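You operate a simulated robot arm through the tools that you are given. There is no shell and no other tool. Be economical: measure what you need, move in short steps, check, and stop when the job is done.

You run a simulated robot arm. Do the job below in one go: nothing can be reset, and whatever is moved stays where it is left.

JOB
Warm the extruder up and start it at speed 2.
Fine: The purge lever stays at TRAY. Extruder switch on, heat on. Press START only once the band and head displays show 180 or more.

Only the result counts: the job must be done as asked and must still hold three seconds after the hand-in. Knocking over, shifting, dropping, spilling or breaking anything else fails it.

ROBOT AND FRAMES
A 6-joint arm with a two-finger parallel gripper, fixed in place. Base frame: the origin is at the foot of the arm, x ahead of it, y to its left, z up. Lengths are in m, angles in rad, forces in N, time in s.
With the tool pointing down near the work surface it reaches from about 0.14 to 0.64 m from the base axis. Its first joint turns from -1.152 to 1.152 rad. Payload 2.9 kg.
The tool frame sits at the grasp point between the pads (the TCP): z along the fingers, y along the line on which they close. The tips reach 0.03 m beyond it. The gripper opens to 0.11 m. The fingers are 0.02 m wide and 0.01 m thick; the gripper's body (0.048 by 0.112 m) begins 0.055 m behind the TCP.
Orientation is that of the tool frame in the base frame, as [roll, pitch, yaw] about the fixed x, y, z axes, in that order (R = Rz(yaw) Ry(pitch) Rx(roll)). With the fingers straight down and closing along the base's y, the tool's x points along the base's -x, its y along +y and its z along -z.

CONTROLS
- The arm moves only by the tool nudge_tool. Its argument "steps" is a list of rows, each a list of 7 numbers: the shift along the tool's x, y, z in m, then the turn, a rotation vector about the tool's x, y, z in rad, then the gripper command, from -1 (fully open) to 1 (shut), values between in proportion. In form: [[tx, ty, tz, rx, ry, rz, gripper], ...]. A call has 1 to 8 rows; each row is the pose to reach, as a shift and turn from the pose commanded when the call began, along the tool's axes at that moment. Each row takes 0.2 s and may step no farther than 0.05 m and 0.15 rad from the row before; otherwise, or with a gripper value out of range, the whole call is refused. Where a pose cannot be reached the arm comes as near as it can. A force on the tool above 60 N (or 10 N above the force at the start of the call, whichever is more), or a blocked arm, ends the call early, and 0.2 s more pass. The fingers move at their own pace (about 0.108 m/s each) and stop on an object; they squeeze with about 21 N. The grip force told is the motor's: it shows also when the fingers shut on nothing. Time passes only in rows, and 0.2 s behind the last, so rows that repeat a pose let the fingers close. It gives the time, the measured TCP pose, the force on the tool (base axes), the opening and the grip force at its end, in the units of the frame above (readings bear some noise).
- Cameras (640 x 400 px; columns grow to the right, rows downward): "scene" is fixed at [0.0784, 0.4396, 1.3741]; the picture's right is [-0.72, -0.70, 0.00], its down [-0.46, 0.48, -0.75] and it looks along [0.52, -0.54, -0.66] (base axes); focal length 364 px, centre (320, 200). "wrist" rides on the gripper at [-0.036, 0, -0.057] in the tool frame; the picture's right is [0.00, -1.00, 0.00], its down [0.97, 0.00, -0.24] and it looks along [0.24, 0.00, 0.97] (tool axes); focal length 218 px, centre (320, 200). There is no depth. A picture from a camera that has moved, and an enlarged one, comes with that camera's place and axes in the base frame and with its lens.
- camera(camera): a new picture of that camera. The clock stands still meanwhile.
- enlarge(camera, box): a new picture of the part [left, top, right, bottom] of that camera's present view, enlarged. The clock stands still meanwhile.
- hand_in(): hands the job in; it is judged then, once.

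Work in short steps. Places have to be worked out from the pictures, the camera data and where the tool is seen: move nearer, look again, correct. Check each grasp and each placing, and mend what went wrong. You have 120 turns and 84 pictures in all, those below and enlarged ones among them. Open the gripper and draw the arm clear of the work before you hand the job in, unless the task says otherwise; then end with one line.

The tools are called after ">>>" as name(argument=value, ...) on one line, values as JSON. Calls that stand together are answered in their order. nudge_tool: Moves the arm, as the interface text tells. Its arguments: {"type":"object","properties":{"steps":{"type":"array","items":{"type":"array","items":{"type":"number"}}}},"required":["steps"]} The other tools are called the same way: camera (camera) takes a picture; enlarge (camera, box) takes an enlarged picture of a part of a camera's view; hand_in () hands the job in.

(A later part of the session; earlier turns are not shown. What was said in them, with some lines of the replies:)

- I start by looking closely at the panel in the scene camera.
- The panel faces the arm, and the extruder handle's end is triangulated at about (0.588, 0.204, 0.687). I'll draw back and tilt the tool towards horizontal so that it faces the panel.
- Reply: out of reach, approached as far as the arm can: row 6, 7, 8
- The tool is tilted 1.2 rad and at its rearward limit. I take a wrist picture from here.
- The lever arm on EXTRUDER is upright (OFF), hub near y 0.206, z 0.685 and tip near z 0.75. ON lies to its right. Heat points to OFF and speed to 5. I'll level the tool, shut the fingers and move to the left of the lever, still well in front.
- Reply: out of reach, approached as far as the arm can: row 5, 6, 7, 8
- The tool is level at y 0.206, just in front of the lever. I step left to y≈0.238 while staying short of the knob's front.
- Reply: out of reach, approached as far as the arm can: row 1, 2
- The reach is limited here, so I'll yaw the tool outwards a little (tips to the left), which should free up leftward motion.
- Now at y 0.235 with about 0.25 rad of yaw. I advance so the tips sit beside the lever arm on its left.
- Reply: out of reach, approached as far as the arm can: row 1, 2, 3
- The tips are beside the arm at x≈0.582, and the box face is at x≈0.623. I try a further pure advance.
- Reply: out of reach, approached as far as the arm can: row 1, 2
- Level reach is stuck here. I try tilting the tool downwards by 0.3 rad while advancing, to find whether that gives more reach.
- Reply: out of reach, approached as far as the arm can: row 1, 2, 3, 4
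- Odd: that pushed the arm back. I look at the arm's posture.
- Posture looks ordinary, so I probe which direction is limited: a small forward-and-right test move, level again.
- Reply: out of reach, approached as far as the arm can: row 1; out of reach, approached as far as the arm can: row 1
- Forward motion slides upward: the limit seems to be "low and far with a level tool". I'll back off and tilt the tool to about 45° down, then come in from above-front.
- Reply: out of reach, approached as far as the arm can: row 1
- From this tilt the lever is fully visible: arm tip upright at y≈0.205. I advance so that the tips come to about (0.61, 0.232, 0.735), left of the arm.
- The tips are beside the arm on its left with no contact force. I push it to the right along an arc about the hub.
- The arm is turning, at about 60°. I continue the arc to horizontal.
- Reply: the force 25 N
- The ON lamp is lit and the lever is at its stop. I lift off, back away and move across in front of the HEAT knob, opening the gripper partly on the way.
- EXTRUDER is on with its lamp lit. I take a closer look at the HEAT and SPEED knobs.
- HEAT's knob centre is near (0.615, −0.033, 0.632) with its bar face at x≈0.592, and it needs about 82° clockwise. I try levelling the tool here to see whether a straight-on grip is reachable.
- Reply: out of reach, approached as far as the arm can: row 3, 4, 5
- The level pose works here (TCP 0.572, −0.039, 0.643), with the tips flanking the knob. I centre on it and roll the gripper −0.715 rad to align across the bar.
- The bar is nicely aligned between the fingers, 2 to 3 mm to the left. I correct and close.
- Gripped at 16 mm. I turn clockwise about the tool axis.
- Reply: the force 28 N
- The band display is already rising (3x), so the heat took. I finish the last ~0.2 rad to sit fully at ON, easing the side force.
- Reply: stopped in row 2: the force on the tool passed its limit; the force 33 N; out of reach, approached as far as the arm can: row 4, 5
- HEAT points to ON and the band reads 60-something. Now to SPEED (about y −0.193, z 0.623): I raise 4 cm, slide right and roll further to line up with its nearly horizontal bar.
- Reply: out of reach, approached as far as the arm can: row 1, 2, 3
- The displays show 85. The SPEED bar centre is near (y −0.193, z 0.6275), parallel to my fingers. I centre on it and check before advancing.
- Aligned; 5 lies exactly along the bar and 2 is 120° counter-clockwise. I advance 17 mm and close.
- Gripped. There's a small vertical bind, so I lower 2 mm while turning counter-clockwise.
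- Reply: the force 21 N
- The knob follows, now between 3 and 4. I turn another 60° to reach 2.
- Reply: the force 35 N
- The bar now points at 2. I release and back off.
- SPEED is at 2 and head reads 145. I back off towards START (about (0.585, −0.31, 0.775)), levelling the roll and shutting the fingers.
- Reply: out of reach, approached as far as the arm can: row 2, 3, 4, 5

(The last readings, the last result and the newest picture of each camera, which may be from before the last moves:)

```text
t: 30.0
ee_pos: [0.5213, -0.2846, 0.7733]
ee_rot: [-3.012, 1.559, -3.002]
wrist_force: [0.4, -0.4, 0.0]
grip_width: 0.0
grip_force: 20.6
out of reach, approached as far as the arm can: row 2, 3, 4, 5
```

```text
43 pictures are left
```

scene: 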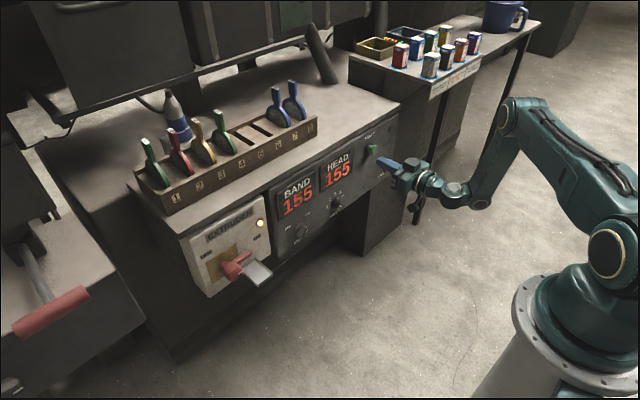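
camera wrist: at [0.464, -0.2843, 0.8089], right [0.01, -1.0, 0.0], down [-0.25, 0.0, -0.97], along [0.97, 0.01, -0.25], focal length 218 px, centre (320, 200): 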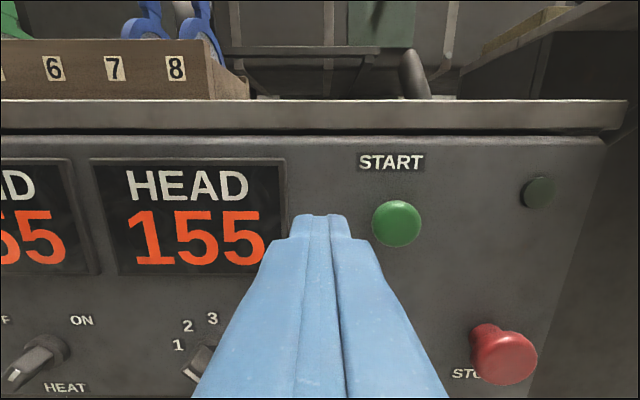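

The displays read 155. START's cap is at about (0.585, −0.328, 0.764). I move in front of it and wait while it heats.

>>> nudge_tool(steps=[[0.004, -0.022, 0, 0, 0, 0, 1], [0.008, -0.043, 0, 0, 0, 0, 1], [0.008, -0.043, 0, 0, 0, 0, 1], [0.008, -0.043, 0, 0, 0, 0, 1], [0.008, -0.043, 0, 0, 0, 0, 1], [0.008, -0.043, 0, 0, 0, 0, 1], [0.008, -0.043, 0, 0, 0, 0, 1], [0.008, -0.043, 0, 0, 0, 0, 1]])

>>> nudge_tool(steps=[[0, 0, 0, 0, 0, 0, 1], [0, 0, 0, 0, 0, 0, 1], [0, 0, 0, 0, 0, 0, 1], [0, 0, 0, 0, 0, 0, 1], [0, 0, 0, 0, 0, 0, 1], [0, 0, 0, 0, 0, 0, 1], [0, 0, 0, 0, 0, 0, 1], [0, 0, 0, 0, 0, 0, 1]])

>>> camera(camera="wrist")

>>> enlarge(camera="scene", box=[170, 120, 430, 290])

```text
t: 31.8
ee_pos: [0.5226, -0.3287, 0.7673]
ee_rot: [-2.566, 1.561, -2.561]
wrist_force: [-0.2, -0.3, 0.3]
grip_width: 0.0
grip_force: 20.9
```

```text
t: 33.6
ee_pos: [0.5218, -0.3277, 0.7673]
ee_rot: [-2.562, 1.563, -2.557]
wrist_force: [0.3, 0.1, 0.3]
grip_width: 0.0
grip_force: 20.9
```

```text
42 pictures are left
camera wrist: at [0.4635, -0.3273, 0.8016], right [0.01, -1.0, 0.0], down [-0.25, -0.01, -0.97], along [0.97, 0.0, -0.25], focal length 218 px, centre (320, 200)
```

wrist: 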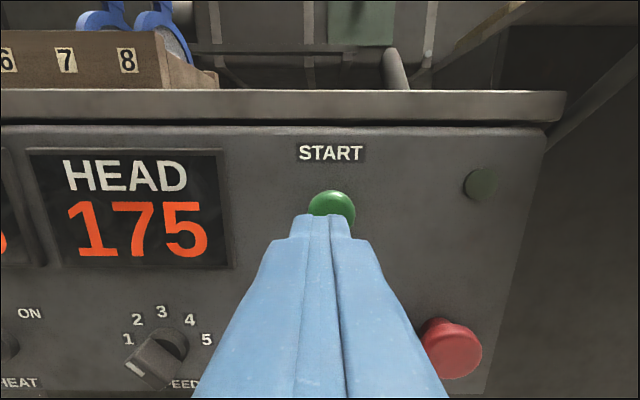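

```text
2.35 times, centred on (300, 205) of scene
camera zoom: at [0.0784, 0.4396, 1.3741], right [-0.72, -0.7, 0.0], down [-0.46, 0.48, -0.75], along [0.52, -0.54, -0.66], focal length 857 px, centre (367, 188)
```

zoom: 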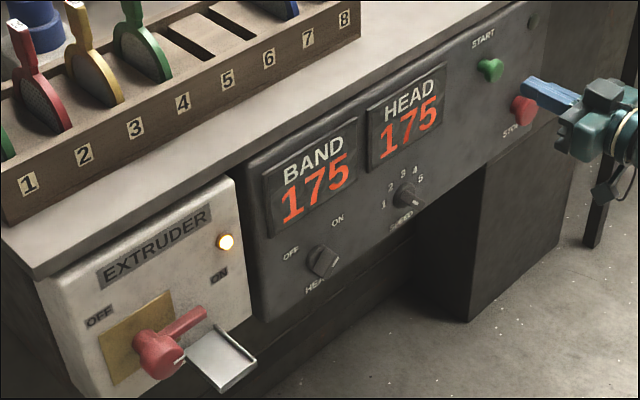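

175 on both. I wait a little more, nudging 5 mm right, and check the speed knob closely.

>>> nudge_tool(steps=[[0, -0.005, 0, 0, 0, 0, 1], [0, -0.005, 0, 0, 0, 0, 1], [0, -0.005, 0, 0, 0, 0, 1], [0, -0.005, 0, 0, 0, 0, 1], [0, -0.005, 0, 0, 0, 0, 1], [0, -0.005, 0, 0, 0, 0, 1], [0, -0.005, 0, 0, 0, 0, 1], [0, -0.005, 0, 0, 0, 0, 1]])

>>> enlarge(camera="wrist", box=[0, 140, 240, 400])

>>> enlarge(camera="scene", box=[270, 140, 410, 240])

```text
t: 35.4
ee_pos: [0.5214, -0.3336, 0.7671]
ee_rot: [-2.556, 1.564, -2.552]
wrist_force: [0.3, 0.8, -0.3]
grip_width: 0.0
grip_force: 21.0
```

```text
1.54 times, centred on (120, 270) of wrist
camera zoom: at [0.4631, -0.3328, 0.8018], right [0.01, -1.0, 0.0], down [-0.25, -0.01, -0.97], along [0.97, 0.0, -0.25], focal length 336 px, centre (628, 92)
```

zoom: 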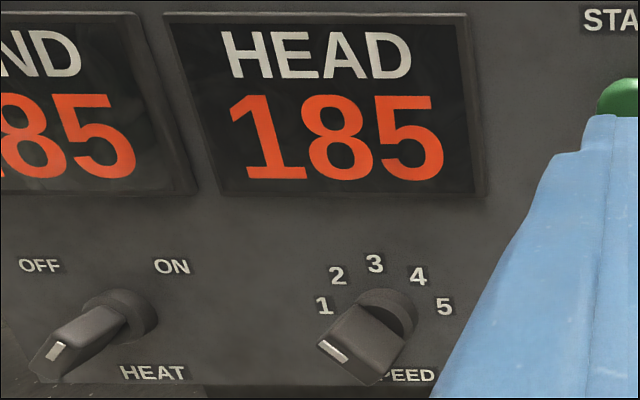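

```text
4.00 times, centred on (340, 190) of scene
camera zoom: at [0.0784, 0.4396, 1.3741], right [-0.72, -0.7, 0.0], down [-0.46, 0.48, -0.75], along [0.52, -0.54, -0.66], focal length 1456 px, centre (240, 240)
```

zoom: 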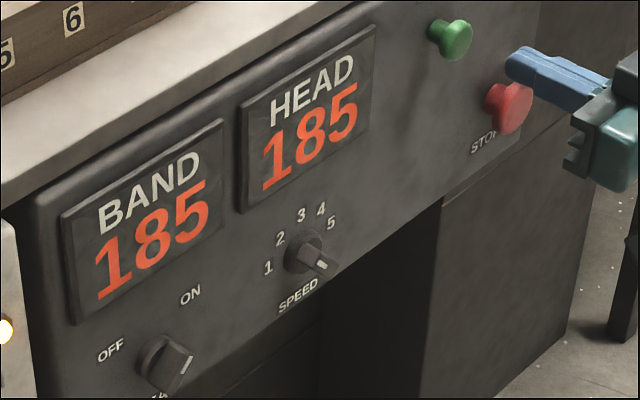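

Both displays show 185 and the knob points to 2. I press START in small advances.

>>> nudge_tool(steps=[[0, 0, 0.01, 0, 0, 0, 1], [0, 0, 0.02, 0, 0, 0, 1], [0, 0, 0.026, 0, 0, 0, 1], [0, 0, 0.031, 0, 0, 0, 1]])

>>> camera(camera="wrist")

>>> enlarge(camera="scene", box=[330, 110, 430, 190])

```text
t: 36.4
ee_pos: [0.5519, -0.3335, 0.7677]
ee_rot: [-2.571, 1.561, -2.568]
wrist_force: [0.1, -0.1, 0.5]
grip_width: 0.0
grip_force: 20.6
```

```text
38 pictures are left
camera wrist: at [0.4942, -0.333, 0.8024], right [0.01, -1.0, 0.0], down [-0.25, -0.01, -0.97], along [0.97, 0.0, -0.25], focal length 218 px, centre (320, 200)
```

wrist: 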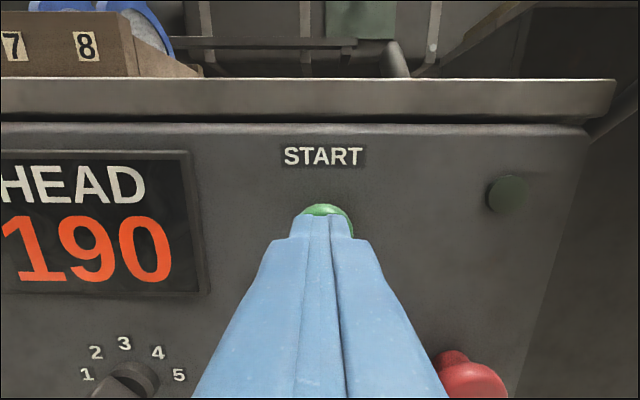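

```text
5.00 times, centred on (380, 150) of scene
camera zoom: at [0.0784, 0.4396, 1.3741], right [-0.72, -0.7, 0.0], down [-0.46, 0.48, -0.75], along [0.52, -0.54, -0.66], focal length 1821 px, centre (20, 450)
```

zoom: 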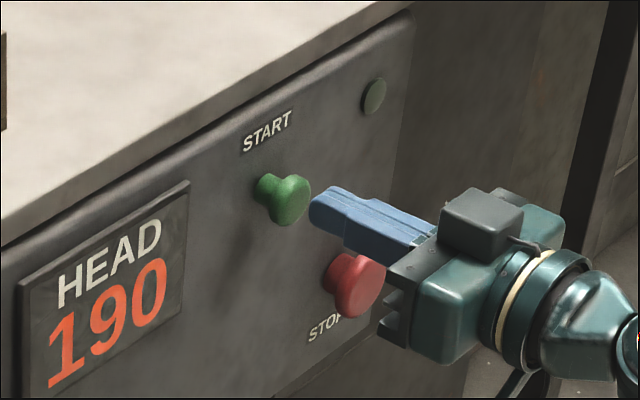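

No contact yet; a few mm remain to the cap. I keep advancing.

>>> nudge_tool(steps=[[0, 0, 0.006, 0, 0, 0, 1], [0, 0, 0.011, 0, 0, 0, 1], [0, 0, 0.015, 0, 0, 0, 1]])

>>> enlarge(camera="scene", box=[330, 110, 430, 190])

```text
t: 37.2
ee_pos: [0.5677, -0.3345, 0.7671]
ee_rot: [-2.588, 1.563, -2.583]
wrist_force: [-0.7, 0.4, 0.9]
grip_width: 0.0001
grip_force: 20.9
```

```text
5.00 times, centred on (380, 150) of scene
camera zoom: at [0.0784, 0.4396, 1.3741], right [-0.72, -0.7, 0.0], down [-0.46, 0.48, -0.75], along [0.52, -0.54, -0.66], focal length 1821 px, centre (20, 450)
```

zoom: 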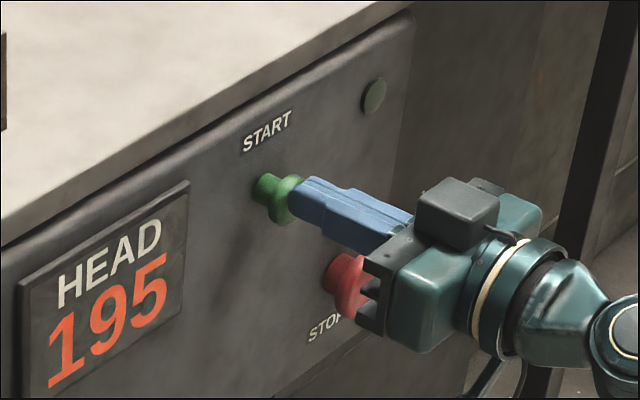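

Almost touching. I continue in 3 mm steps.

>>> nudge_tool(steps=[[0, 0, 0.003, 0, 0, 0, 1], [0, 0, 0.006, 0, 0, 0, 1], [0, 0, 0.008, 0, 0, 0, 1]])

>>> enlarge(camera="scene", box=[330, 110, 430, 190])

```text
t: 38.0
ee_pos: [0.5764, -0.3335, 0.7675]
ee_rot: [-2.588, 1.563, -2.584]
wrist_force: [-5.6, 3.5, 1.9]
grip_width: 0.0
grip_force: 21.2
```

```text
5.00 times, centred on (380, 150) of scene
camera zoom: at [0.0783, 0.4397, 1.3741], right [-0.72, -0.7, 0.0], down [-0.46, 0.48, -0.75], along [0.52, -0.54, -0.66], focal length 1821 px, centre (20, 450)
```

zoom: 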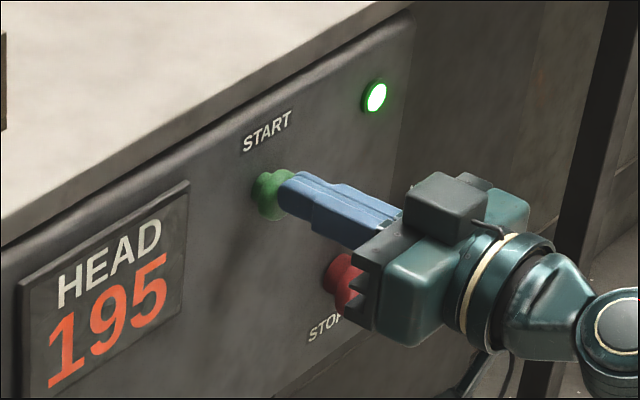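

The green run lamp is lit, so START took. I retreat straight back and then open the gripper.

>>> nudge_tool(steps=[[0, 0, -0.02, 0, 0, 0, 1], [0, 0, -0.05, 0, 0, 0, 1], [-0.03, 0, -0.05, 0, 0.1, 0, 0.5], [-0.07, 0, -0.05, 0, 0.2, 0, -0.2], [-0.11, 0, -0.05, 0, 0.3, 0, -1], [-0.14, 0, -0.05, 0, 0.4, 0, -1]])

>>> camera(camera="scene")

>>> enlarge(camera="scene", box=[170, 120, 430, 290])

```text
t: 39.4
ee_pos: [0.5257, -0.3321, 0.9076]
ee_rot: [-3.134, 1.161, -3.128]
wrist_force: [0.0, 0.3, 0.0]
grip_width: 0.1098
grip_force: 0.0
```

```text
34 pictures are left
```

scene: 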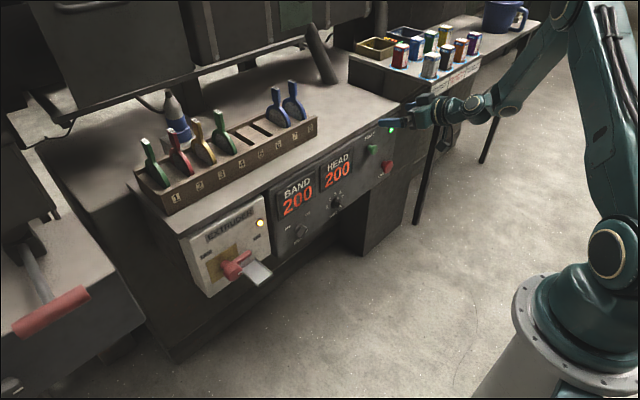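

```text
2.35 times, centred on (300, 205) of scene
camera zoom: at [0.0784, 0.4396, 1.3741], right [-0.72, -0.7, 0.0], down [-0.46, 0.48, -0.75], along [0.52, -0.54, -0.66], focal length 857 px, centre (367, 188)
```

zoom: 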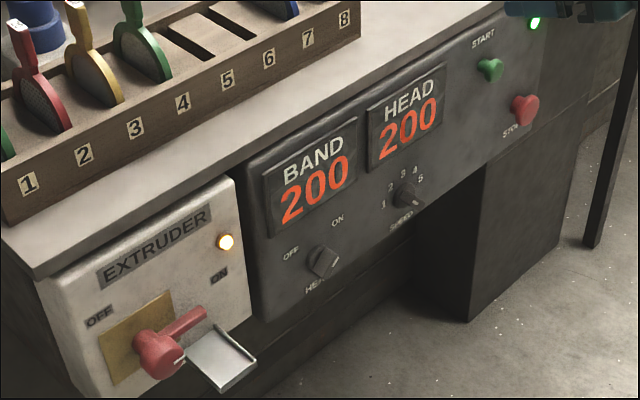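

Everything holds: both displays read 200, the extruder and run lamps are lit, and speed is at 2. I draw the arm further clear.

>>> nudge_tool(steps=[[-0.02, 0.02, -0.02, 0, 0.1, 0, -1], [-0.04, 0.05, -0.04, 0, 0.2, 0, -1], [-0.05, 0.08, -0.06, 0, 0.3, 0, -1]])

>>> camera(camera="wrist")

```text
t: 40.2
ee_pos: [0.4913, -0.2538, 0.9757]
ee_rot: [-3.136, 0.862, -3.133]
wrist_force: [-0.7, 0.5, -0.5]
grip_width: 0.1099
grip_force: 0.1
```

```text
32 pictures are left
camera wrist: at [0.4701, -0.2523, 1.0395], right [0.0, -1.0, 0.0], down [-0.81, -0.01, -0.58], along [0.58, 0.0, -0.81], focal length 218 px, centre (320, 200)
```

wrist: 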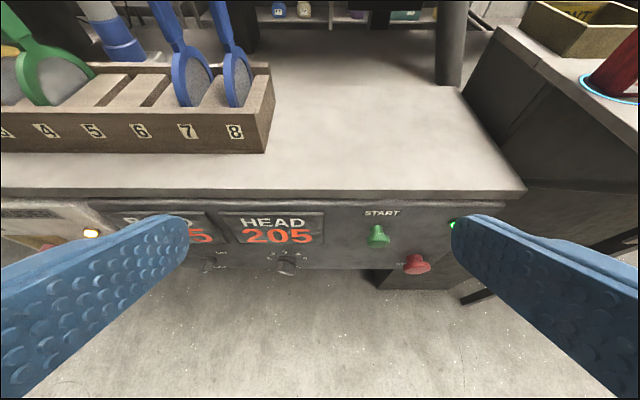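

The arm is clear, the gripper is open and the extruder is running. I hand in.

>>> hand_in()

```text
The job is handed in.
```

The extruder switch and heat are on, the speed is set to 2, and I pressed START with both displays above 180 (last read before the press: 195 on HEAD, 185 on BAND); the run lamp is lit, and I never found or touched a purge lever, so its TRAY position was not checked.
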